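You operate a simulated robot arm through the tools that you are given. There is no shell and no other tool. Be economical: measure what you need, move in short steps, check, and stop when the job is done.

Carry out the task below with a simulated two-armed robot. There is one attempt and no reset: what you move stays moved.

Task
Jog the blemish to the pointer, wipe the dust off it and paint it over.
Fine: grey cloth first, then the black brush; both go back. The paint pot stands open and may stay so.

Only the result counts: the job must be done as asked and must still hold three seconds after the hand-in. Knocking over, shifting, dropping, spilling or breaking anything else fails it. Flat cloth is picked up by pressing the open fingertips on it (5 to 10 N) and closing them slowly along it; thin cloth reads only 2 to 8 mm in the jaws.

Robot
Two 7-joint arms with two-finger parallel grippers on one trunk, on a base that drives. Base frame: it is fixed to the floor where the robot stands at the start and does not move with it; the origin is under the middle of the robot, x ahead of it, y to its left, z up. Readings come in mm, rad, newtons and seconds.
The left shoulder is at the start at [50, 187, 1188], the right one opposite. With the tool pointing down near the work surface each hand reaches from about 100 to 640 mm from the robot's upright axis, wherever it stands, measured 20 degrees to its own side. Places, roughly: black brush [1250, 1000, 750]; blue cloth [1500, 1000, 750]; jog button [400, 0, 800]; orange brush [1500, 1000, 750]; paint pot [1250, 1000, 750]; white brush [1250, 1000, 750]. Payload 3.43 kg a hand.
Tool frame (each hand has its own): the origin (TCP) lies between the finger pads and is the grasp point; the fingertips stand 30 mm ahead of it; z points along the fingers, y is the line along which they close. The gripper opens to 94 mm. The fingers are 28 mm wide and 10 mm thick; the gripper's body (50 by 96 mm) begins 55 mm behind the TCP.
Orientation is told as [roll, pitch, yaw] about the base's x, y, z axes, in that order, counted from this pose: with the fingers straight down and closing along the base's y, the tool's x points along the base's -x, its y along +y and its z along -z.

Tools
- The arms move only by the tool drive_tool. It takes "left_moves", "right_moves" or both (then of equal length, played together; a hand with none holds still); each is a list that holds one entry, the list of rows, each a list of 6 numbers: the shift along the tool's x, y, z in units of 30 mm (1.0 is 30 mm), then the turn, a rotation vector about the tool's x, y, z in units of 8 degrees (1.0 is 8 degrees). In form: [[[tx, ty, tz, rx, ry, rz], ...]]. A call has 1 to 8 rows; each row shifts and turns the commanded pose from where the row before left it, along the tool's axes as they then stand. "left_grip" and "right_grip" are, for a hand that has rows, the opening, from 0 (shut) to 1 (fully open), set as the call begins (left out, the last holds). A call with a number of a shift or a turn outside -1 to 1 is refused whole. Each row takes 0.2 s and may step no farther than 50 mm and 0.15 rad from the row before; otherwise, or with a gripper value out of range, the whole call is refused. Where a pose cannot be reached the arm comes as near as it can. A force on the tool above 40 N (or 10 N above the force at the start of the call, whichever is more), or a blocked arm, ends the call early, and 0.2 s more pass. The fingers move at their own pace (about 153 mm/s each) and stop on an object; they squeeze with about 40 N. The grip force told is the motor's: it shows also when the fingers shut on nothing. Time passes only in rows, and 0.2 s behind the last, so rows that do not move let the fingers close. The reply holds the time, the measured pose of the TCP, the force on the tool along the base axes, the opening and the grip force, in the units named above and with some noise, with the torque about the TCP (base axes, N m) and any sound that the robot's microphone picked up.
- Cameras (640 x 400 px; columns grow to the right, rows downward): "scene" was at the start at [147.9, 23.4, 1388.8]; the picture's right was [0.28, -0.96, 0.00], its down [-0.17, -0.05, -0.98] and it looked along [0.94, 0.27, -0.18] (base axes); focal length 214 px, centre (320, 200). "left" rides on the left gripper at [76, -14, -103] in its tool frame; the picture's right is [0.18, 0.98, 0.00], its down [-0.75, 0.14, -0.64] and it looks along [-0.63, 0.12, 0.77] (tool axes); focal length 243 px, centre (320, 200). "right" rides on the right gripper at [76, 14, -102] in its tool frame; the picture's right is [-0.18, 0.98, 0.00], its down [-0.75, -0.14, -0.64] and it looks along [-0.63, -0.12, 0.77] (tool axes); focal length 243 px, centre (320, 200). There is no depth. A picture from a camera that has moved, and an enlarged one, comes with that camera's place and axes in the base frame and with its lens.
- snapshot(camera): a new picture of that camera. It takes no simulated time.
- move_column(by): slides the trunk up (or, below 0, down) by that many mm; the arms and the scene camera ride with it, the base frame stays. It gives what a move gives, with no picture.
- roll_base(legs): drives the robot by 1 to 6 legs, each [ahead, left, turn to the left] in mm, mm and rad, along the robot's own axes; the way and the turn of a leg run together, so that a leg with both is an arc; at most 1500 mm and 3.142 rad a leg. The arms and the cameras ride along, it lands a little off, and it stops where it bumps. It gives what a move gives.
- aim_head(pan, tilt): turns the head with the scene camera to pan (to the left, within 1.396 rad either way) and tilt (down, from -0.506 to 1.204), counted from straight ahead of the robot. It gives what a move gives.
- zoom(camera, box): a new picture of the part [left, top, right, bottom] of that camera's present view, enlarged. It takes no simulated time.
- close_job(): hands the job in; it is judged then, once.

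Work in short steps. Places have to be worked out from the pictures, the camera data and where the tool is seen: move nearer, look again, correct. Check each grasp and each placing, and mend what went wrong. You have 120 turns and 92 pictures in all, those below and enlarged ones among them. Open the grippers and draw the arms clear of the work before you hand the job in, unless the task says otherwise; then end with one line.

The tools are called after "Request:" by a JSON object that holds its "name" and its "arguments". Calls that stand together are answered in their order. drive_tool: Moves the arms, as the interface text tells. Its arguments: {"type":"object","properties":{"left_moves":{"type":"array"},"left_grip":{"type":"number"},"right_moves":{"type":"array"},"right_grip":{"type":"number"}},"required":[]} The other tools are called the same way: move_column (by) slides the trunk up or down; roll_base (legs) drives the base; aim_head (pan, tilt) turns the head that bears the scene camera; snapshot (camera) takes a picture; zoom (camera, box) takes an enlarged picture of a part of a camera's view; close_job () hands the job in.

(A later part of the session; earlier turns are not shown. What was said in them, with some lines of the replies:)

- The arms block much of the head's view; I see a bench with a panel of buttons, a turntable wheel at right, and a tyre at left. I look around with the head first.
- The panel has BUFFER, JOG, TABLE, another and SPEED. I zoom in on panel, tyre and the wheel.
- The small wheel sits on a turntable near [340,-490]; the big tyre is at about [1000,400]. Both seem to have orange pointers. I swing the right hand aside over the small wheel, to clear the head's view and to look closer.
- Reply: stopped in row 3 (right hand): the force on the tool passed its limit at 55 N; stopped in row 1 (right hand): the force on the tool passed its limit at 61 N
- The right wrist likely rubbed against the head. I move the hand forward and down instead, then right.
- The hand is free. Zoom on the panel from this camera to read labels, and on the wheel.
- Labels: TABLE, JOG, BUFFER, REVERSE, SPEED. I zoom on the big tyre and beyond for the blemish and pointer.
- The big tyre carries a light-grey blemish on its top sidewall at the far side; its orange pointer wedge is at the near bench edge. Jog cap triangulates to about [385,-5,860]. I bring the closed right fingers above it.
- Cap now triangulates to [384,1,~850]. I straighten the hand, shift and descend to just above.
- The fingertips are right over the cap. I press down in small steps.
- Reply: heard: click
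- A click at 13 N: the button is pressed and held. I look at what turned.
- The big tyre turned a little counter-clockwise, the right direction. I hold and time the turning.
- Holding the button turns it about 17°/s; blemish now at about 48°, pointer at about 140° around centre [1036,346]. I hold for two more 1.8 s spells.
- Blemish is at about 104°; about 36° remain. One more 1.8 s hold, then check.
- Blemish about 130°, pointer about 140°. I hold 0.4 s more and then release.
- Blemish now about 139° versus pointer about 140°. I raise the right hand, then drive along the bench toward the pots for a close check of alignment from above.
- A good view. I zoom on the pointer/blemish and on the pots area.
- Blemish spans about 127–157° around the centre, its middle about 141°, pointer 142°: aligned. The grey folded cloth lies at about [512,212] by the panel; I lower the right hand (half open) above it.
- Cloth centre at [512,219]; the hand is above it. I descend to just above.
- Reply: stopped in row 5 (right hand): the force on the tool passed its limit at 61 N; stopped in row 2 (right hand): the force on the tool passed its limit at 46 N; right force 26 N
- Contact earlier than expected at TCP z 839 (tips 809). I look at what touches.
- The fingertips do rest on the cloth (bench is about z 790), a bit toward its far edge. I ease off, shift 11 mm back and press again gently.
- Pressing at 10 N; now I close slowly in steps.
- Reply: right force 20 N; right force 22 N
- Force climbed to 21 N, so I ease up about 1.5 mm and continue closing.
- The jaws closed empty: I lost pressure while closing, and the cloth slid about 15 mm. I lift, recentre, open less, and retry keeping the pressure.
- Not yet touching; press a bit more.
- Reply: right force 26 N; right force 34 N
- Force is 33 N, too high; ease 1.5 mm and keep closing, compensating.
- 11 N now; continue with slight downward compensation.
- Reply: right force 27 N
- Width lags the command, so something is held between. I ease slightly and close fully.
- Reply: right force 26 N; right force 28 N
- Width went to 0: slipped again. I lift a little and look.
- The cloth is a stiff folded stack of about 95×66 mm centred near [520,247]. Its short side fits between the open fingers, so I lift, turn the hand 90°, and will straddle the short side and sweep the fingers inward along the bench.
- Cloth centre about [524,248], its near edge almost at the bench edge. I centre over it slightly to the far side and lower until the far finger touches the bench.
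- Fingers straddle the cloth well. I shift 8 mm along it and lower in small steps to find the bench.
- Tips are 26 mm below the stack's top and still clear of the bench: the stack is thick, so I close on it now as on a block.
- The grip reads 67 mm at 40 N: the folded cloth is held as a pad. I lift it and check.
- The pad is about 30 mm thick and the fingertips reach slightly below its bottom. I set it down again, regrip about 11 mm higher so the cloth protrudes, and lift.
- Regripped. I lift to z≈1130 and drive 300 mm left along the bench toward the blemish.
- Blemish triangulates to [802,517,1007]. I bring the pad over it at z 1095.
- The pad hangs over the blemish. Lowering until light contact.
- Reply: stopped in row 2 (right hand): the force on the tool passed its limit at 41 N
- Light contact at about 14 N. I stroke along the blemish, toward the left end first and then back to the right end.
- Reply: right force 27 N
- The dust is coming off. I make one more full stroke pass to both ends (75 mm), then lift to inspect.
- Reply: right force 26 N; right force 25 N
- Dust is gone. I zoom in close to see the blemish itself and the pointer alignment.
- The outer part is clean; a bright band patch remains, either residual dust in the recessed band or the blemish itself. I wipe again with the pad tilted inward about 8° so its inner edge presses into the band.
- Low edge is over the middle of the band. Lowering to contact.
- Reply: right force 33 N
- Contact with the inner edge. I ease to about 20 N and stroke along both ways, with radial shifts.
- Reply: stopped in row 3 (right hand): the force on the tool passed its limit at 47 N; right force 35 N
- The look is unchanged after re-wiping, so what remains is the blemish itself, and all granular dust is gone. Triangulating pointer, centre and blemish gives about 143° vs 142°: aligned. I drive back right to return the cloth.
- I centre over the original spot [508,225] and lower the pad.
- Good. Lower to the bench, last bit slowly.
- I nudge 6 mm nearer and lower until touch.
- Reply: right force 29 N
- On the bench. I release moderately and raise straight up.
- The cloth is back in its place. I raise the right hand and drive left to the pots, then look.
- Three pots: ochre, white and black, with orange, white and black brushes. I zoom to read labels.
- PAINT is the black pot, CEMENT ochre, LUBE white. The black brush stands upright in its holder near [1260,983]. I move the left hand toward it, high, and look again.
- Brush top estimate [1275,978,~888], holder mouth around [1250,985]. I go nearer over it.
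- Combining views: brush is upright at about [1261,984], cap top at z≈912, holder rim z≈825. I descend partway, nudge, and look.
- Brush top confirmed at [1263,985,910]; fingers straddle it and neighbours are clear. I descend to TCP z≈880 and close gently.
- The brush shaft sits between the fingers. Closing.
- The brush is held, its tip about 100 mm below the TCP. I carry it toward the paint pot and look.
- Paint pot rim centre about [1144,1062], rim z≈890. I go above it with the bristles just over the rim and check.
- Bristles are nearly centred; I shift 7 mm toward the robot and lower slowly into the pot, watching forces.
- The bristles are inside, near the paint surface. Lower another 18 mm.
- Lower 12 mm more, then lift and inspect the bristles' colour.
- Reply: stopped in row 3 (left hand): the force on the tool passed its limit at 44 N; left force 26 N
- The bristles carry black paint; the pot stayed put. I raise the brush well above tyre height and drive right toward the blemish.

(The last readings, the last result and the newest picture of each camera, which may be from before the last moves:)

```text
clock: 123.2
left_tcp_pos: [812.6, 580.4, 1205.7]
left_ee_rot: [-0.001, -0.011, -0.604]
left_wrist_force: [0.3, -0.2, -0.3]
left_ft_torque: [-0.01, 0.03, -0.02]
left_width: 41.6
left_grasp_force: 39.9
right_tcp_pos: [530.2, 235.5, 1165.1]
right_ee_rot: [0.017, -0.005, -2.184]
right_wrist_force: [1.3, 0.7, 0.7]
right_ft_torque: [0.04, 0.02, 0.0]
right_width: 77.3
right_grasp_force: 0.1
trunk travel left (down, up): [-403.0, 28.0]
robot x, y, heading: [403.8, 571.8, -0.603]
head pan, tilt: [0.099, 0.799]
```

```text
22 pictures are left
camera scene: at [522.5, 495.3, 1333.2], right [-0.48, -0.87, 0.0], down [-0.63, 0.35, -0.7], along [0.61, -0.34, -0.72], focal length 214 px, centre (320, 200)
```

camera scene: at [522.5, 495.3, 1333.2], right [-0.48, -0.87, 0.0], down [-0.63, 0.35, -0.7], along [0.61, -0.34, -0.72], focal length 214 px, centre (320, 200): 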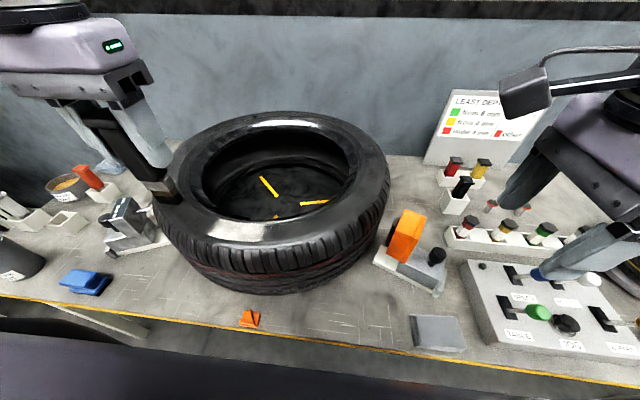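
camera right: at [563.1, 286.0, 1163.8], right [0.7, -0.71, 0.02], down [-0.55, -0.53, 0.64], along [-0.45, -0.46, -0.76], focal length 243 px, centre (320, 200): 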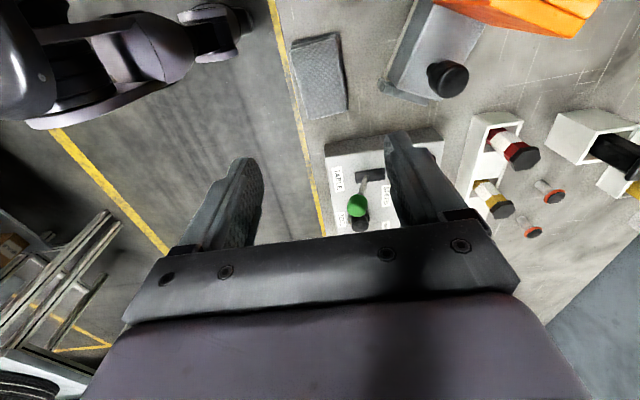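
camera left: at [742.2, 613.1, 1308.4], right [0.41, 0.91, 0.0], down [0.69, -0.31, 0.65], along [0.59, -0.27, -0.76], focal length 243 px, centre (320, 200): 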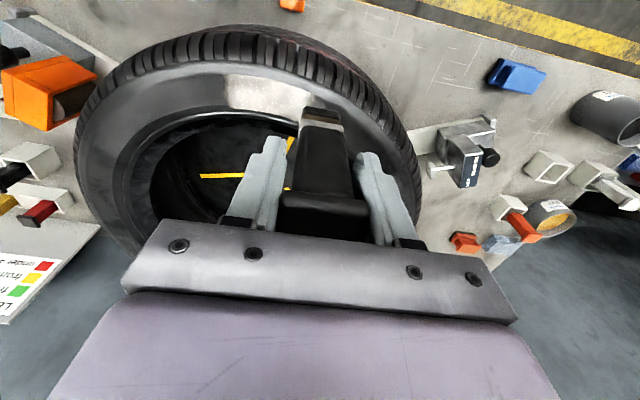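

Painting plan: patch runs from about [780,468] to [841,552], 40 mm wide. I bring the bristles over the left end.

Request:
{"name": "drive_tool", "arguments": {"left_moves": [[[-0.66, -0.12, 0.3, 0, 0, 0], [-0.66, -0.12, 0.7, 0, 0, 0], [0, 0, 0.9, 0, 0, 0], [0, 0, 0.9, 0, 0, 0]]]}}

Request:
{"name": "zoom", "arguments": {"camera": "scene", "box": [150, 150, 330, 290]}}

```text
clock: 124.2
left_tcp_pos: [842.6, 552.5, 1120.9]
left_ee_rot: [-0.004, -0.011, -0.606]
left_wrist_force: [0.1, 0.4, -1.0]
left_ft_torque: [0.04, 0.02, 0.0]
left_width: 41.4
left_grasp_force: 40.1
right_tcp_pos: [531.7, 236.3, 1166.3]
right_ee_rot: [0.016, -0.004, -2.183]
right_wrist_force: [0.0, -0.4, -0.8]
right_ft_torque: [0.05, 0.0, 0.04]
right_width: 77.1
right_grasp_force: 0.1
trunk travel left (down, up): [-403.0, 28.0]
robot x, y, heading: [404.7, 574.8, -0.603]
head pan, tilt: [0.099, 0.799]
```

```text
2.86 times, centred on (240, 220) of scene
camera zoom: at [522.7, 495.3, 1333.3], right [-0.49, -0.87, 0.0], down [-0.63, 0.35, -0.7], along [0.61, -0.34, -0.72], focal length 613 px, centre (549, 143)
```

zoom: 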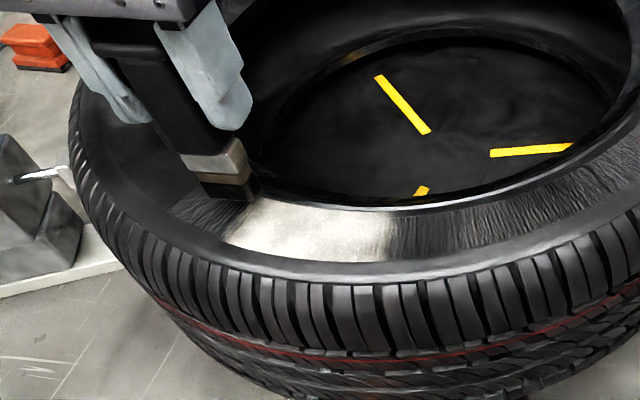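

The bristles are at the left end of the patch. Lower to contact.

Request:
{"name": "drive_tool", "arguments": {"left_moves": [[[0, 0, 0.15, 0, 0, 0], [0, 0, 0.1, 0, 0, 0], [0, 0, 0.1, 0, 0, 0], [0, 0, 0.07, 0, 0, 0]]]}}

Request:
{"name": "drive_tool", "arguments": {"left_moves": [[[0, 0, 0.06, 0, 0, 0], [0, 0, 0.06, 0, 0, 0]]]}}

```text
clock: 125.2
left_tcp_pos: [842.8, 551.6, 1109.8]
left_ee_rot: [-0.005, -0.011, -0.606]
left_wrist_force: [0.4, 0.2, -0.2]
left_ft_torque: [0.02, 0.0, 0.0]
left_width: 41.6
left_grasp_force: 39.8
right_tcp_pos: [531.9, 236.0, 1166.1]
right_ee_rot: [0.015, -0.006, -2.184]
right_wrist_force: [0.5, -0.1, -0.1]
right_ft_torque: [-0.01, 0.01, -0.03]
right_width: 77.4
right_grasp_force: 0.0
trunk travel left (down, up): [-403.0, 28.0]
robot x, y, heading: [402.8, 570.6, -0.606]
head pan, tilt: [0.099, 0.799]
```

```text
clock: 125.8
left_tcp_pos: [843.6, 552.0, 1107.0]
left_ee_rot: [-0.001, -0.012, -0.605]
left_wrist_force: [-0.6, 0.2, -0.2]
left_ft_torque: [-0.02, -0.02, 0.0]
left_width: 41.5
left_grasp_force: 39.9
right_tcp_pos: [530.6, 235.6, 1167.3]
right_ee_rot: [0.016, -0.005, -2.184]
right_wrist_force: [0.6, -0.3, 0.3]
right_ft_torque: [-0.03, 0.02, 0.01]
right_width: 76.9
right_grasp_force: 0.0
trunk travel left (down, up): [-403.0, 28.0]
robot x, y, heading: [404.1, 570.2, -0.609]
head pan, tilt: [0.099, 0.799]
```

Request:
{"name": "drive_tool", "arguments": {"left_moves": [[[0, 0, 0.06, 0, 0, 0], [0, 0, 0.06, 0, 0, 0]]]}}

Request:
{"name": "drive_tool", "arguments": {"left_moves": [[[0, 0, 0.05, 0, 0, 0], [0, 0, 0.05, 0, 0, 0]]]}}

```text
clock: 126.4
left_tcp_pos: [842.4, 550.7, 1104.1]
left_ee_rot: [-0.005, -0.012, -0.606]
left_wrist_force: [-0.4, -0.3, -0.5]
left_ft_torque: [0.01, 0.01, 0.02]
left_width: 41.7
left_grasp_force: 40.2
right_tcp_pos: [530.7, 235.0, 1164.9]
right_ee_rot: [0.017, -0.003, -2.184]
right_wrist_force: [0.0, 0.2, -0.5]
right_ft_torque: [-0.03, 0.0, 0.02]
right_width: 77.4
right_grasp_force: 0.1
trunk travel left (down, up): [-403.0, 28.0]
robot x, y, heading: [403.3, 569.9, -0.597]
head pan, tilt: [0.099, 0.799]
```

```text
clock: 127.0
left_tcp_pos: [841.6, 551.4, 1102.0]
left_ee_rot: [-0.003, -0.013, -0.606]
left_wrist_force: [-1.0, -0.6, 3.1]
left_ft_torque: [0.05, 0.09, -0.01]
left_width: 41.5
left_grasp_force: 40.2
right_tcp_pos: [530.5, 234.9, 1166.3]
right_ee_rot: [0.016, -0.007, -2.183]
right_wrist_force: [-0.3, 0.4, -0.5]
right_ft_torque: [0.02, 0.0, 0.03]
right_width: 77.2
right_grasp_force: 0.1
trunk travel left (down, up): [-403.0, 28.0]
robot x, y, heading: [402.7, 570.5, -0.602]
head pan, tilt: [0.099, 0.799]
```

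Contact at 3 N (z 1102). I stroke along the middle arc to the right end, pressing slightly.

Request:
{"name": "drive_tool", "arguments": {"left_moves": [[[0.08, -0.43, 0.05, 0, 0, 0], [0.06, -0.43, 0, 0, 0, 0], [0.05, -0.43, 0, 0, 0, 0], [0.03, -0.43, 0, 0, 0, 0], [-0.01, -0.43, 0, 0, 0, 0], [-0.03, -0.43, 0, 0, 0, 0], [-0.04, -0.43, 0, 0, 0, 0], [-0.06, -0.43, 0, 0, 0, 0]]]}}

Request:
{"name": "zoom", "arguments": {"camera": "scene", "box": [150, 150, 330, 290]}}

```text
clock: 128.3
left_tcp_pos: [799.6, 501.6, 1099.3]
left_ee_rot: [0.013, -0.013, -0.604]
left_wrist_force: [-0.4, 9.3, 11.7]
left_ft_torque: [0.89, 0.05, 0.0]
left_width: 42.2
left_grasp_force: 39.9
right_tcp_pos: [531.5, 236.0, 1165.9]
right_ee_rot: [0.017, -0.006, -2.183]
right_wrist_force: [-0.3, 0.2, -0.1]
right_ft_torque: [0.0, 0.01, -0.03]
right_width: 77.1
right_grasp_force: 0.1
trunk travel left (down, up): [-403.0, 28.0]
robot x, y, heading: [406.3, 569.1, -0.602]
head pan, tilt: [0.099, 0.799]
stopped in row 6 (left hand): the force on the tool passed its limit at 41 N (the readings are from after the stop); the commanded pose is now the measured one
```

```text
2.86 times, centred on (240, 220) of scene
camera zoom: at [521.4, 496.2, 1333.1], right [-0.48, -0.87, 0.0], down [-0.63, 0.35, -0.7], along [0.61, -0.34, -0.72], focal length 613 px, centre (549, 143)
```

zoom: 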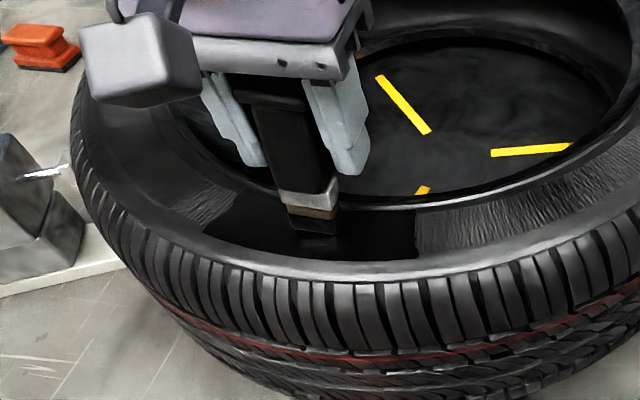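

The whole patch has turned uniformly black. I lift the brush and inspect.

Request:
{"name": "drive_tool", "arguments": {"left_moves": [[[0, 0, -1, 0, 0, 0], [0, 0, -1, 0, 0, 0], [0, 0.3, -1, 0, 0, 0], [0, 1, -0.5, 0, 0, 0], [0, 1, 0, 0, 0, 0], [0, 1, 0, 0, 0, 0], [0, 1, 0, 0, 0, 0], [0, 1, 0, 0, 0, 0]]]}}

Request:
{"name": "zoom", "arguments": {"camera": "scene", "box": [130, 110, 330, 330]}}

```text
clock: 130.1
left_tcp_pos: [888.4, 633.2, 1204.7]
left_ee_rot: [0.006, -0.01, -0.605]
left_wrist_force: [0.4, -0.7, -0.3]
left_ft_torque: [0.01, 0.02, -0.03]
left_width: 42.3
left_grasp_force: 40.3
right_tcp_pos: [531.4, 235.7, 1165.9]
right_ee_rot: [0.015, -0.007, -2.181]
right_wrist_force: [0.2, -0.3, 0.4]
right_ft_torque: [-0.03, 0.02, 0.01]
right_width: 77.1
right_grasp_force: 0.1
trunk travel left (down, up): [-403.0, 28.0]
robot x, y, heading: [403.0, 569.6, -0.607]
head pan, tilt: [0.099, 0.799]
```

```text
1.82 times, centred on (230, 220) of scene
camera zoom: at [522.7, 496.0, 1333.3], right [-0.48, -0.87, 0.0], down [-0.63, 0.35, -0.7], along [0.61, -0.34, -0.72], focal length 390 px, centre (484, 164)
```

zoom: 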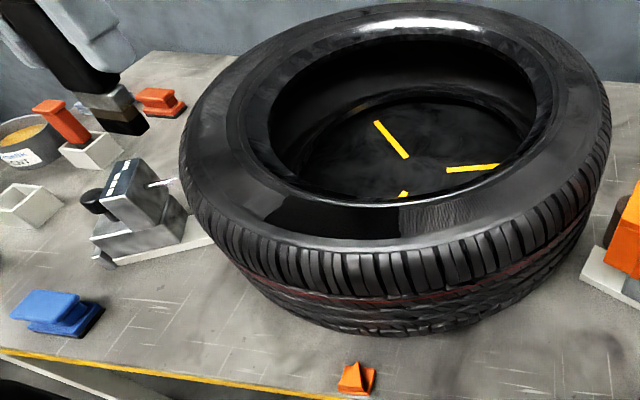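

The patch is fully painted and still at the pointer. I drive back left to return the brush.

Request:
{"name": "roll_base", "arguments": {"legs": [[0, 575, 0.015]]}}

Request:
{"name": "aim_head", "arguments": {"pan": 0.4, "tilt": 0.9}}

```text
clock: 135.7
left_tcp_pos: [1215.0, 1110.3, 1205.4]
left_ee_rot: [0.007, -0.008, -0.598]
left_wrist_force: [-0.4, 0.5, -0.1]
left_ft_torque: [-0.02, 0.02, 0.0]
left_width: 42.0
left_grasp_force: 40.1
right_tcp_pos: [860.0, 711.7, 1166.1]
right_ee_rot: [0.014, -0.005, -2.176]
right_wrist_force: [-1.1, 0.3, -1.0]
right_ft_torque: [0.02, -0.01, 0.01]
right_width: 77.1
right_grasp_force: 0.1
trunk travel left (down, up): [-403.0, 28.0]
robot x, y, heading: [726.6, 1045.4, -0.604]
head pan, tilt: [0.099, 0.799]
```

```text
clock: 136.5
left_tcp_pos: [1214.1, 1109.6, 1204.7]
left_ee_rot: [0.007, -0.009, -0.598]
left_wrist_force: [1.0, -0.3, -0.4]
left_ft_torque: [-0.04, -0.01, -0.02]
left_width: 41.8
left_grasp_force: 40.0
right_tcp_pos: [859.2, 711.1, 1165.8]
right_ee_rot: [0.016, -0.006, -2.176]
right_wrist_force: [0.2, 0.8, 1.2]
right_ft_torque: [0.04, 0.0, 0.01]
right_width: 77.1
right_grasp_force: 0.1
trunk travel left (down, up): [-403.0, 28.0]
robot x, y, heading: [729.8, 1048.9, -0.601]
head pan, tilt: [0.4, 0.901]
```

I move over the empty holder at z≈1010 and check alignment.

Request:
{"name": "drive_tool", "arguments": {"left_moves": [[[-0.62, -0.42, 0.3, 0.05, 0.065, -0.09], [-0.62, -0.42, 0.7, 0, 0, 0], [-0.62, -0.42, 1, 0, 0, 0], [-0.62, -0.42, 1, 0, 0, 0], [-0.62, -0.42, 1, 0, 0, 0], [-0.62, -0.42, 1, 0, 0, 0], [0, 0, 1, 0, 0, 0]]]}}

Request:
{"name": "snapshot", "arguments": {"camera": "left"}}

Request:
{"name": "zoom", "arguments": {"camera": "scene", "box": [240, 110, 360, 250]}}

```text
clock: 138.1
left_tcp_pos: [1267.5, 984.8, 1025.8]
left_ee_rot: [0.001, -0.004, -0.586]
left_wrist_force: [0.1, 0.0, -1.5]
left_ft_torque: [0.01, 0.0, 0.01]
left_width: 42.2
left_grasp_force: 40.4
right_tcp_pos: [860.3, 711.3, 1166.5]
right_ee_rot: [0.015, -0.007, -2.176]
right_wrist_force: [-0.4, 0.1, -0.1]
right_ft_torque: [0.04, 0.04, 0.01]
right_width: 77.2
right_grasp_force: 0.1
trunk travel left (down, up): [-403.0, 28.0]
robot x, y, heading: [731.4, 1046.4, -0.602]
head pan, tilt: [0.4, 0.901]
```

```text
18 pictures are left
camera left: at [1197.2, 1015.1, 1127.9], right [0.39, 0.92, 0.0], down [0.7, -0.3, 0.64], along [0.59, -0.25, -0.77], focal length 243 px, centre (320, 200)
```

left: 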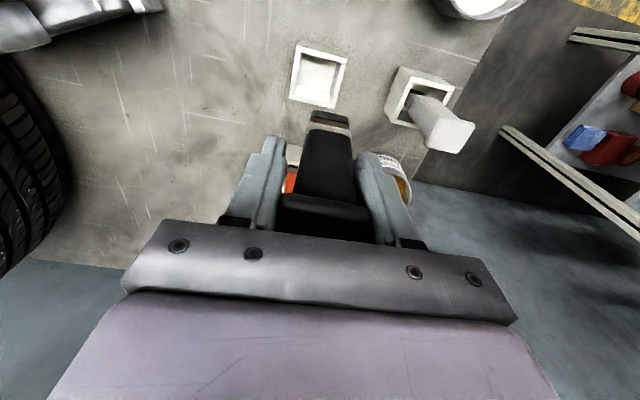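

```text
2.86 times, centred on (300, 180) of scene
camera zoom: at [853.2, 994.9, 1325.4], right [-0.2, -0.98, 0.0], down [-0.77, 0.16, -0.62], along [0.61, -0.12, -0.78], focal length 613 px, centre (377, 257)
```

zoom: 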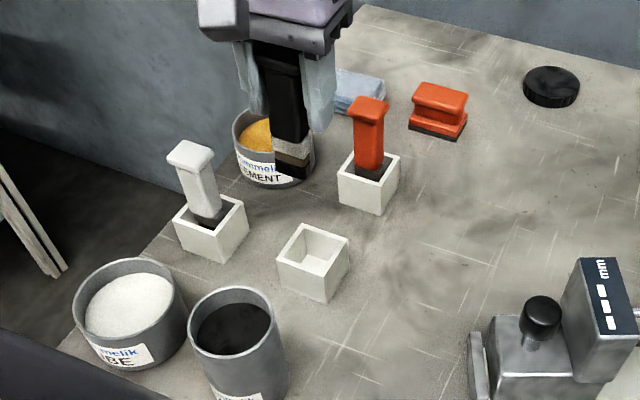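

The brush has tilted about 4° in the grip (tip shifted ~8 mm toward +y of the tool). I compensate by tilting the hand, centre on the holder at [1263.5,984.5], and lower to just above its rim.

Request:
{"name": "drive_tool", "arguments": {"left_moves": [[[0.1, -0.07, 0, 0.5, 0, 0], [0, 0, 1, 0, 0, 0], [0, 0, 1, 0, 0, 0], [0, 0, 0.5, 0, 0, 0]]]}}

Request:
{"name": "snapshot", "arguments": {"camera": "left"}}

Request:
{"name": "zoom", "arguments": {"camera": "scene", "box": [260, 140, 340, 230]}}

```text
clock: 139.1
left_tcp_pos: [1260.0, 980.3, 948.4]
left_ee_rot: [-0.068, -0.001, -0.587]
left_wrist_force: [1.0, -0.6, -0.6]
left_ft_torque: [0.01, 0.0, 0.03]
left_width: 42.1
left_grasp_force: 40.4
right_tcp_pos: [860.5, 711.9, 1166.6]
right_ee_rot: [0.015, -0.006, -2.176]
right_wrist_force: [-1.3, 0.2, 0.2]
right_ft_torque: [-0.01, 0.0, 0.01]
right_width: 77.2
right_grasp_force: 0.0
trunk travel left (down, up): [-403.0, 28.0]
robot x, y, heading: [729.3, 1042.3, -0.602]
head pan, tilt: [0.4, 0.901]
```

```text
16 pictures are left
camera left: at [1193.7, 1016.2, 1052.5], right [0.39, 0.92, -0.07], down [0.73, -0.26, 0.63], along [0.56, -0.3, -0.77], focal length 243 px, centre (320, 200)
```

left: 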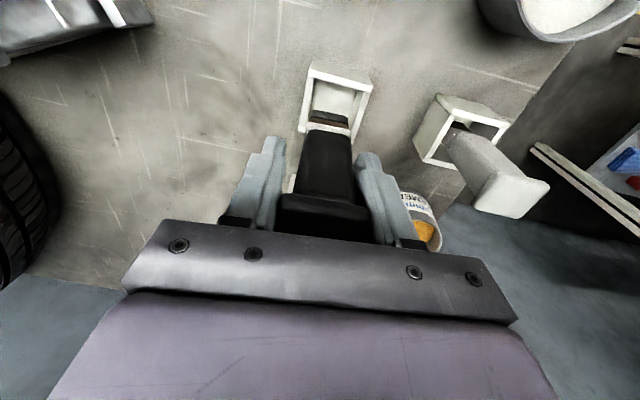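

```text
4.44 times, centred on (300, 185) of scene
camera zoom: at [853.1, 994.6, 1325.3], right [-0.2, -0.98, 0.0], down [-0.77, 0.16, -0.62], along [0.61, -0.12, -0.78], focal length 953 px, centre (409, 267)
```

zoom: 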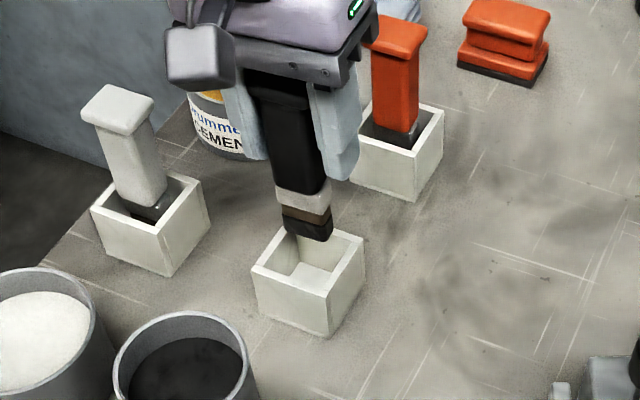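

The tip is nearly centred over the holder mouth. A small correction, then lower into it in steps, compensating for the tilt.

Request:
{"name": "drive_tool", "arguments": {"left_moves": [[[0.1, 0.1, 0, 0, 0, 0], [0, 0.03, 0.4, 0, 0, 0], [0, 0.03, 0.4, 0, 0, 0]]]}}

Request:
{"name": "snapshot", "arguments": {"camera": "left"}}

Request:
{"name": "zoom", "arguments": {"camera": "scene", "box": [260, 140, 340, 230]}}

```text
clock: 139.9
left_tcp_pos: [1259.4, 984.9, 924.9]
left_ee_rot: [-0.068, -0.002, -0.587]
left_wrist_force: [-0.8, 0.1, -0.4]
left_ft_torque: [0.0, -0.01, 0.0]
left_width: 42.1
left_grasp_force: 40.2
right_tcp_pos: [860.0, 710.8, 1165.4]
right_ee_rot: [0.016, -0.006, -2.176]
right_wrist_force: [0.7, -0.7, 0.5]
right_ft_torque: [0.0, -0.02, 0.0]
right_width: 77.0
right_grasp_force: 0.0
trunk travel left (down, up): [-403.0, 28.0]
robot x, y, heading: [730.4, 1049.8, -0.602]
head pan, tilt: [0.4, 0.901]
```

```text
14 pictures are left
camera left: at [1191.4, 1020.6, 1028.8], right [0.39, 0.92, -0.07], down [0.73, -0.26, 0.63], along [0.56, -0.3, -0.77], focal length 243 px, centre (320, 200)
```

left: 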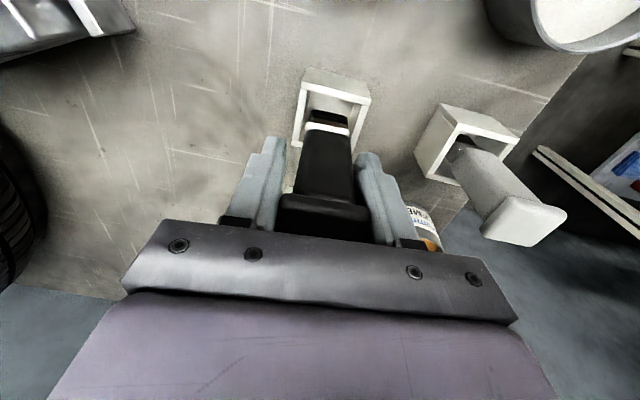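

```text
4.44 times, centred on (300, 185) of scene
camera zoom: at [853.0, 994.6, 1325.4], right [-0.2, -0.98, 0.0], down [-0.77, 0.16, -0.62], along [0.61, -0.12, -0.78], focal length 953 px, centre (409, 267)
```

zoom: 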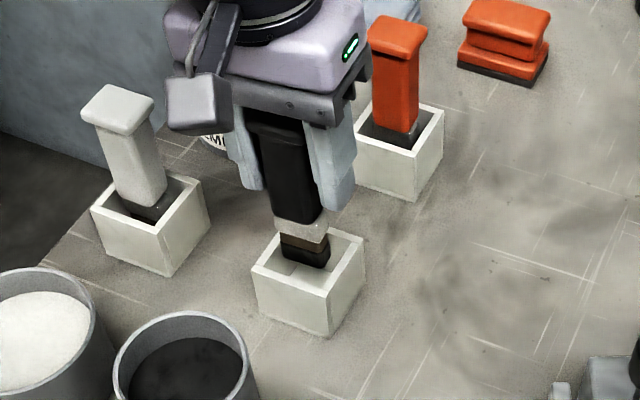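

The tip is inside and centred. I continue down to about TCP z 888.

Request:
{"name": "drive_tool", "arguments": {"left_moves": [[[0, 0.03, 0.4, 0, 0, 0], [0, 0.03, 0.4, 0, 0, 0], [0, 0.015, 0.2, 0, 0, 0]]]}}

Request:
{"name": "drive_tool", "arguments": {"left_moves": [[[0, 0.01, 0.1, 0, 0, 0], [0, 0.01, 0.1, 0, 0, 0]]]}}

Request:
{"name": "zoom", "arguments": {"camera": "scene", "box": [260, 140, 340, 230]}}

```text
clock: 140.7
left_tcp_pos: [1259.1, 985.9, 894.7]
left_ee_rot: [-0.069, -0.002, -0.588]
left_wrist_force: [-0.7, 0.1, -1.1]
left_ft_torque: [-0.01, 0.02, 0.0]
left_width: 41.7
left_grasp_force: 39.9
right_tcp_pos: [860.5, 710.8, 1165.2]
right_ee_rot: [0.015, -0.005, -2.176]
right_wrist_force: [0.3, -0.5, -0.3]
right_ft_torque: [0.01, -0.03, 0.01]
right_width: 77.3
right_grasp_force: 0.0
trunk travel left (down, up): [-403.0, 28.0]
robot x, y, heading: [729.5, 1044.5, -0.604]
head pan, tilt: [0.4, 0.901]
```

```text
clock: 141.3
left_tcp_pos: [1259.8, 985.7, 890.2]
left_ee_rot: [-0.069, -0.002, -0.586]
left_wrist_force: [-0.4, -0.2, -0.2]
left_ft_torque: [-0.01, 0.0, -0.01]
left_width: 41.5
left_grasp_force: 40.0
right_tcp_pos: [860.3, 710.5, 1165.2]
right_ee_rot: [0.014, -0.006, -2.177]
right_wrist_force: [0.4, 0.1, -0.2]
right_ft_torque: [0.01, -0.02, 0.0]
right_width: 77.1
right_grasp_force: 0.0
trunk travel left (down, up): [-403.0, 28.0]
robot x, y, heading: [728.6, 1044.7, -0.598]
head pan, tilt: [0.4, 0.901]
```

```text
4.44 times, centred on (300, 185) of scene
camera zoom: at [853.0, 994.6, 1325.3], right [-0.2, -0.98, 0.0], down [-0.77, 0.16, -0.62], along [0.61, -0.12, -0.78], focal length 953 px, centre (409, 267)
```

zoom: 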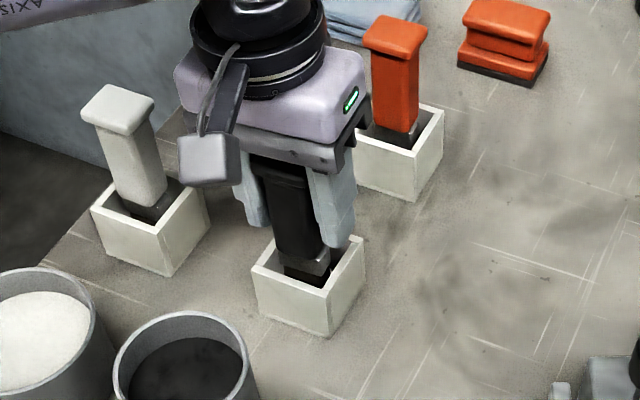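

No floor contact yet; I lower on in 2 mm steps until it touches.

Request:
{"name": "drive_tool", "arguments": {"left_moves": [[[0, 0, 0.07, 0, 0, 0], [0, 0, 0.07, 0, 0, 0], [0, 0, 0.07, 0, 0, 0]]]}}

```text
clock: 142.1
left_tcp_pos: [1259.2, 984.5, 883.0]
left_ee_rot: [-0.067, -0.003, -0.587]
left_wrist_force: [0.7, -0.1, -0.9]
left_ft_torque: [0.01, 0.05, 0.0]
left_width: 42.0
left_grasp_force: 40.1
right_tcp_pos: [860.8, 711.5, 1165.3]
right_ee_rot: [0.016, -0.004, -2.177]
right_wrist_force: [-0.1, 0.6, -0.2]
right_ft_torque: [-0.02, 0.01, -0.04]
right_width: 77.3
right_grasp_force: 0.0
trunk travel left (down, up): [-403.0, 28.0]
robot x, y, heading: [728.5, 1043.7, -0.601]
head pan, tilt: [0.4, 0.901]
```

Request:
{"name": "drive_tool", "arguments": {"left_moves": [[[0, 0, 0.06, 0, 0, 0], [0, 0, 0.06, 0, 0, 0], [0, 0, 0.06, 0, 0, 0]]]}}

```text
clock: 142.9
left_tcp_pos: [1258.9, 983.4, 880.9]
left_ee_rot: [-0.067, -0.002, -0.586]
left_wrist_force: [-2.7, 2.1, 12.0]
left_ft_torque: [0.36, 0.11, 0.02]
left_width: 41.7
left_grasp_force: 40.0
right_tcp_pos: [858.8, 711.5, 1167.6]
right_ee_rot: [0.018, -0.005, -2.176]
right_wrist_force: [-0.3, -0.3, 0.0]
right_ft_torque: [-0.01, 0.0, 0.03]
right_width: 76.9
right_grasp_force: 0.0
trunk travel left (down, up): [-403.0, 28.0]
robot x, y, heading: [730.3, 1041.8, -0.599]
head pan, tilt: [0.4, 0.901]
```

It touches the floor of the holder at the original height (12 N). I release slowly.

Request:
{"name": "drive_tool", "arguments": {"left_moves": [[[0, 0, -0.03, 0, 0, 0], [0, 0, 0, 0, 0, 0]]], "left_grip": 0.6}}

Request:
{"name": "drive_tool", "arguments": {"left_moves": [[[0, 0, 0, -0.5, 0, 0], [0, 0, 0, 0, 0, 0]]], "left_grip": 1}}

Request:
{"name": "snapshot", "arguments": {"camera": "left"}}

```text
clock: 143.5
left_tcp_pos: [1258.8, 985.4, 878.9]
left_ee_rot: [-0.072, -0.003, -0.586]
left_wrist_force: [0.1, 0.3, 0.1]
left_ft_torque: [-0.01, -0.02, 0.02]
left_width: 56.6
left_grasp_force: 0.0
right_tcp_pos: [859.4, 710.7, 1165.5]
right_ee_rot: [0.017, -0.005, -2.176]
right_wrist_force: [0.2, 0.8, -0.7]
right_ft_torque: [-0.01, -0.02, 0.04]
right_width: 77.0
right_grasp_force: 0.1
trunk travel left (down, up): [-403.0, 28.0]
robot x, y, heading: [733.8, 1042.4, -0.6]
head pan, tilt: [0.4, 0.901]
```

```text
clock: 144.1
left_tcp_pos: [1258.8, 984.8, 878.8]
left_ee_rot: [0.001, -0.003, -0.586]
left_wrist_force: [-0.2, 0.2, -0.3]
left_ft_torque: [0.01, 0.0, -0.02]
left_width: 93.9
left_grasp_force: 0.1
right_tcp_pos: [860.2, 710.9, 1166.5]
right_ee_rot: [0.016, -0.005, -2.176]
right_wrist_force: [0.2, -0.2, -0.5]
right_ft_torque: [0.01, 0.03, -0.02]
right_width: 77.2
right_grasp_force: 0.0
trunk travel left (down, up): [-403.0, 28.0]
robot x, y, heading: [729.7, 1045.9, -0.603]
head pan, tilt: [0.4, 0.901]
```

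```text
11 pictures are left
camera left: at [1188.3, 1014.8, 982.0], right [0.39, 0.92, 0.0], down [0.7, -0.3, 0.64], along [0.59, -0.25, -0.77], focal length 243 px, centre (320, 200)
```

left: 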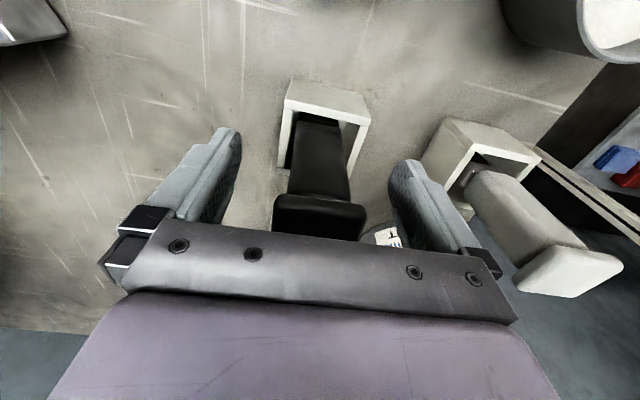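

The brush stands free in its holder, as at the start. I raise the left hand straight up and back, then check everything.

Request:
{"name": "drive_tool", "arguments": {"left_moves": [[[0, 0, -0.7, 0, 0, 0], [0, 0, -1, 0, 0, 0], [0, 0, -1, 0, 0, 0], [0, 0, -1, 0, 0, 0], [0, 0, -1, 0, 0, 0], [0, 0, -1, 0, 0, 0], [0, 0, -1, 0, 0, 0], [0, 0, -1, 0, 0, 0]]]}}

Request:
{"name": "drive_tool", "arguments": {"left_moves": [[[1, 0, -0.3, 0, 0, 0], [1, 0, 0, 0, 0, 0], [1, 0, 0, 0, 0, 0], [1, 0, 0, 0, 0, 0], [1, 0, 0, 0, 0, 0], [1, 0, 0, 0, 0, 0]]]}}

Request:
{"name": "zoom", "arguments": {"camera": "scene", "box": [200, 110, 420, 300]}}

```text
clock: 145.9
left_tcp_pos: [1257.2, 984.0, 1109.7]
left_ee_rot: [0.0, -0.002, -0.585]
left_wrist_force: [-0.1, 0.4, -0.4]
left_ft_torque: [0.03, 0.01, 0.01]
left_width: 94.1
left_grasp_force: 0.1
right_tcp_pos: [859.5, 710.6, 1165.7]
right_ee_rot: [0.015, -0.005, -2.177]
right_wrist_force: [0.7, -0.4, 0.2]
right_ft_torque: [-0.03, -0.05, -0.01]
right_width: 77.1
right_grasp_force: 0.0
trunk travel left (down, up): [-403.0, 28.0]
robot x, y, heading: [728.6, 1043.7, -0.601]
head pan, tilt: [0.4, 0.901]
```

```text
clock: 147.3
left_tcp_pos: [1108.0, 1084.1, 1120.2]
left_ee_rot: [0.0, -0.001, -0.584]
left_wrist_force: [0.3, -0.6, 0.1]
left_ft_torque: [-0.02, -0.02, -0.02]
left_width: 94.2
left_grasp_force: 0.1
right_tcp_pos: [858.8, 712.3, 1165.8]
right_ee_rot: [0.017, -0.004, -2.176]
right_wrist_force: [-0.8, -0.7, 0.6]
right_ft_torque: [0.01, -0.02, 0.01]
right_width: 77.4
right_grasp_force: 0.1
trunk travel left (down, up): [-403.0, 28.0]
robot x, y, heading: [729.6, 1046.2, -0.604]
head pan, tilt: [0.4, 0.901]
```

```text
2.11 times, centred on (310, 205) of scene
camera zoom: at [852.7, 994.9, 1325.4], right [-0.2, -0.98, 0.0], down [-0.77, 0.16, -0.62], along [0.61, -0.12, -0.78], focal length 452 px, centre (341, 190)
```

zoom: 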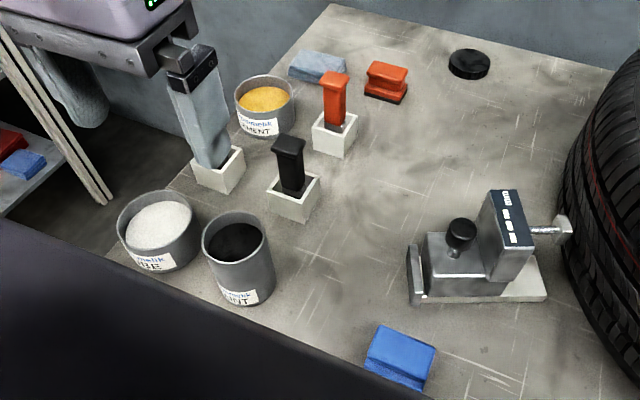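

The brush is back and all else stands. A last check of tyre, pointer and cloth.

Request:
{"name": "aim_head", "arguments": {"pan": -0.5, "tilt": 0.7}}

Request:
{"name": "snapshot", "arguments": {"camera": "scene"}}

```text
clock: 148.5
left_tcp_pos: [1107.5, 1082.2, 1120.3]
left_ee_rot: [-0.001, -0.002, -0.585]
left_wrist_force: [0.1, -1.0, 0.3]
left_ft_torque: [-0.01, -0.03, -0.01]
left_width: 93.9
left_grasp_force: 0.0
right_tcp_pos: [859.9, 711.1, 1166.1]
right_ee_rot: [0.015, -0.004, -2.177]
right_wrist_force: [-0.2, 0.3, -0.2]
right_ft_torque: [-0.01, 0.02, -0.03]
right_width: 77.0
right_grasp_force: 0.1
trunk travel left (down, up): [-403.0, 28.0]
robot x, y, heading: [733.6, 1042.0, -0.6]
head pan, tilt: [-0.499, 0.7]
```

```text
9 pictures are left
camera scene: at [817.6, 934.0, 1341.5], right [-0.89, -0.46, 0.0], down [-0.29, 0.57, -0.76], along [0.35, -0.68, -0.64], focal length 214 px, centre (320, 200)
```

scene: 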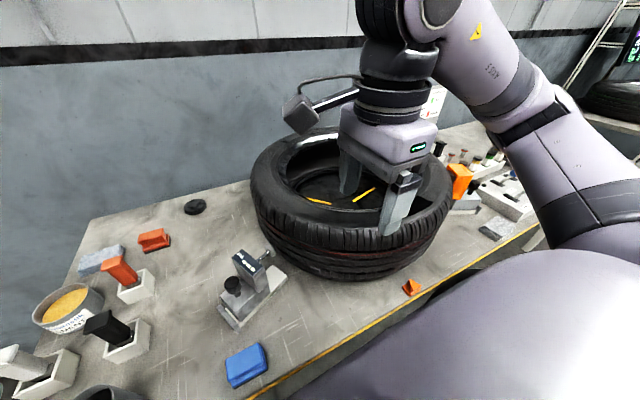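

The right hand hovers over the tyre. I back the robot away from the bench so both arms are clear, and take a final look at the alignment.

Request:
{"name": "roll_base", "arguments": {"legs": [[-250, 0, 0], [0, -350, 0]]}}

Request:
{"name": "aim_head", "arguments": {"pan": 0.0, "tilt": 0.6}}

Request:
{"name": "zoom", "arguments": {"camera": "scene", "box": [150, 100, 490, 340]}}

```text
clock: 153.4
left_tcp_pos: [711.3, 944.8, 1120.6]
left_ee_rot: [0.001, -0.001, -0.587]
left_wrist_force: [1.0, 0.0, -1.2]
left_ft_torque: [-0.03, 0.01, -0.01]
left_width: 93.9
left_grasp_force: 0.0
right_tcp_pos: [463.0, 573.4, 1167.7]
right_ee_rot: [0.016, -0.004, -2.181]
right_wrist_force: [0.7, -0.6, 0.5]
right_ft_torque: [0.03, -0.02, -0.03]
right_width: 77.2
right_grasp_force: 0.0
trunk travel left (down, up): [-403.0, 28.0]
robot x, y, heading: [332.0, 906.0, -0.6]
head pan, tilt: [-0.499, 0.7]
```

```text
clock: 154.4
left_tcp_pos: [710.3, 945.6, 1120.3]
left_ee_rot: [0.001, 0.0, -0.589]
left_wrist_force: [0.1, -0.2, 0.0]
left_ft_torque: [0.0, 0.0, -0.03]
left_width: 93.9
left_grasp_force: 0.0
right_tcp_pos: [463.3, 572.5, 1166.3]
right_ee_rot: [0.016, -0.004, -2.181]
right_wrist_force: [0.2, 0.0, -0.2]
right_ft_torque: [0.0, -0.01, 0.01]
right_width: 76.9
right_grasp_force: 0.0
trunk travel left (down, up): [-403.0, 28.0]
robot x, y, heading: [335.3, 907.9, -0.602]
head pan, tilt: [0.0, 0.6]
```

```text
1.67 times, centred on (320, 220) of scene
camera zoom: at [454.7, 821.4, 1350.1], right [-0.57, -0.82, 0.0], down [-0.47, 0.32, -0.82], along [0.68, -0.47, -0.57], focal length 358 px, centre (320, 167)
```

zoom: 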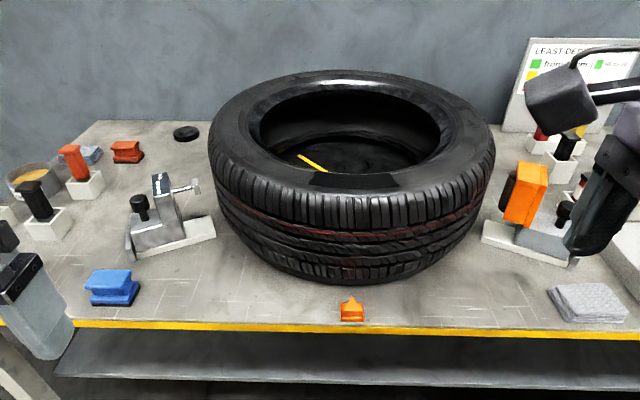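

The painted patch is exactly opposite the pointer, the cloth and brush are back, and both arms are clear and open. Handing in.

Request:
{"name": "close_job", "arguments": {}}

```text
The job is handed in.
```

I jogged the blemish to the pointer, wiped the dust off with the grey cloth and painted it over with the black brush. The cloth is back within about a centimetre of where it lay, and the brush is back in its holder. The paint pot still stands open.
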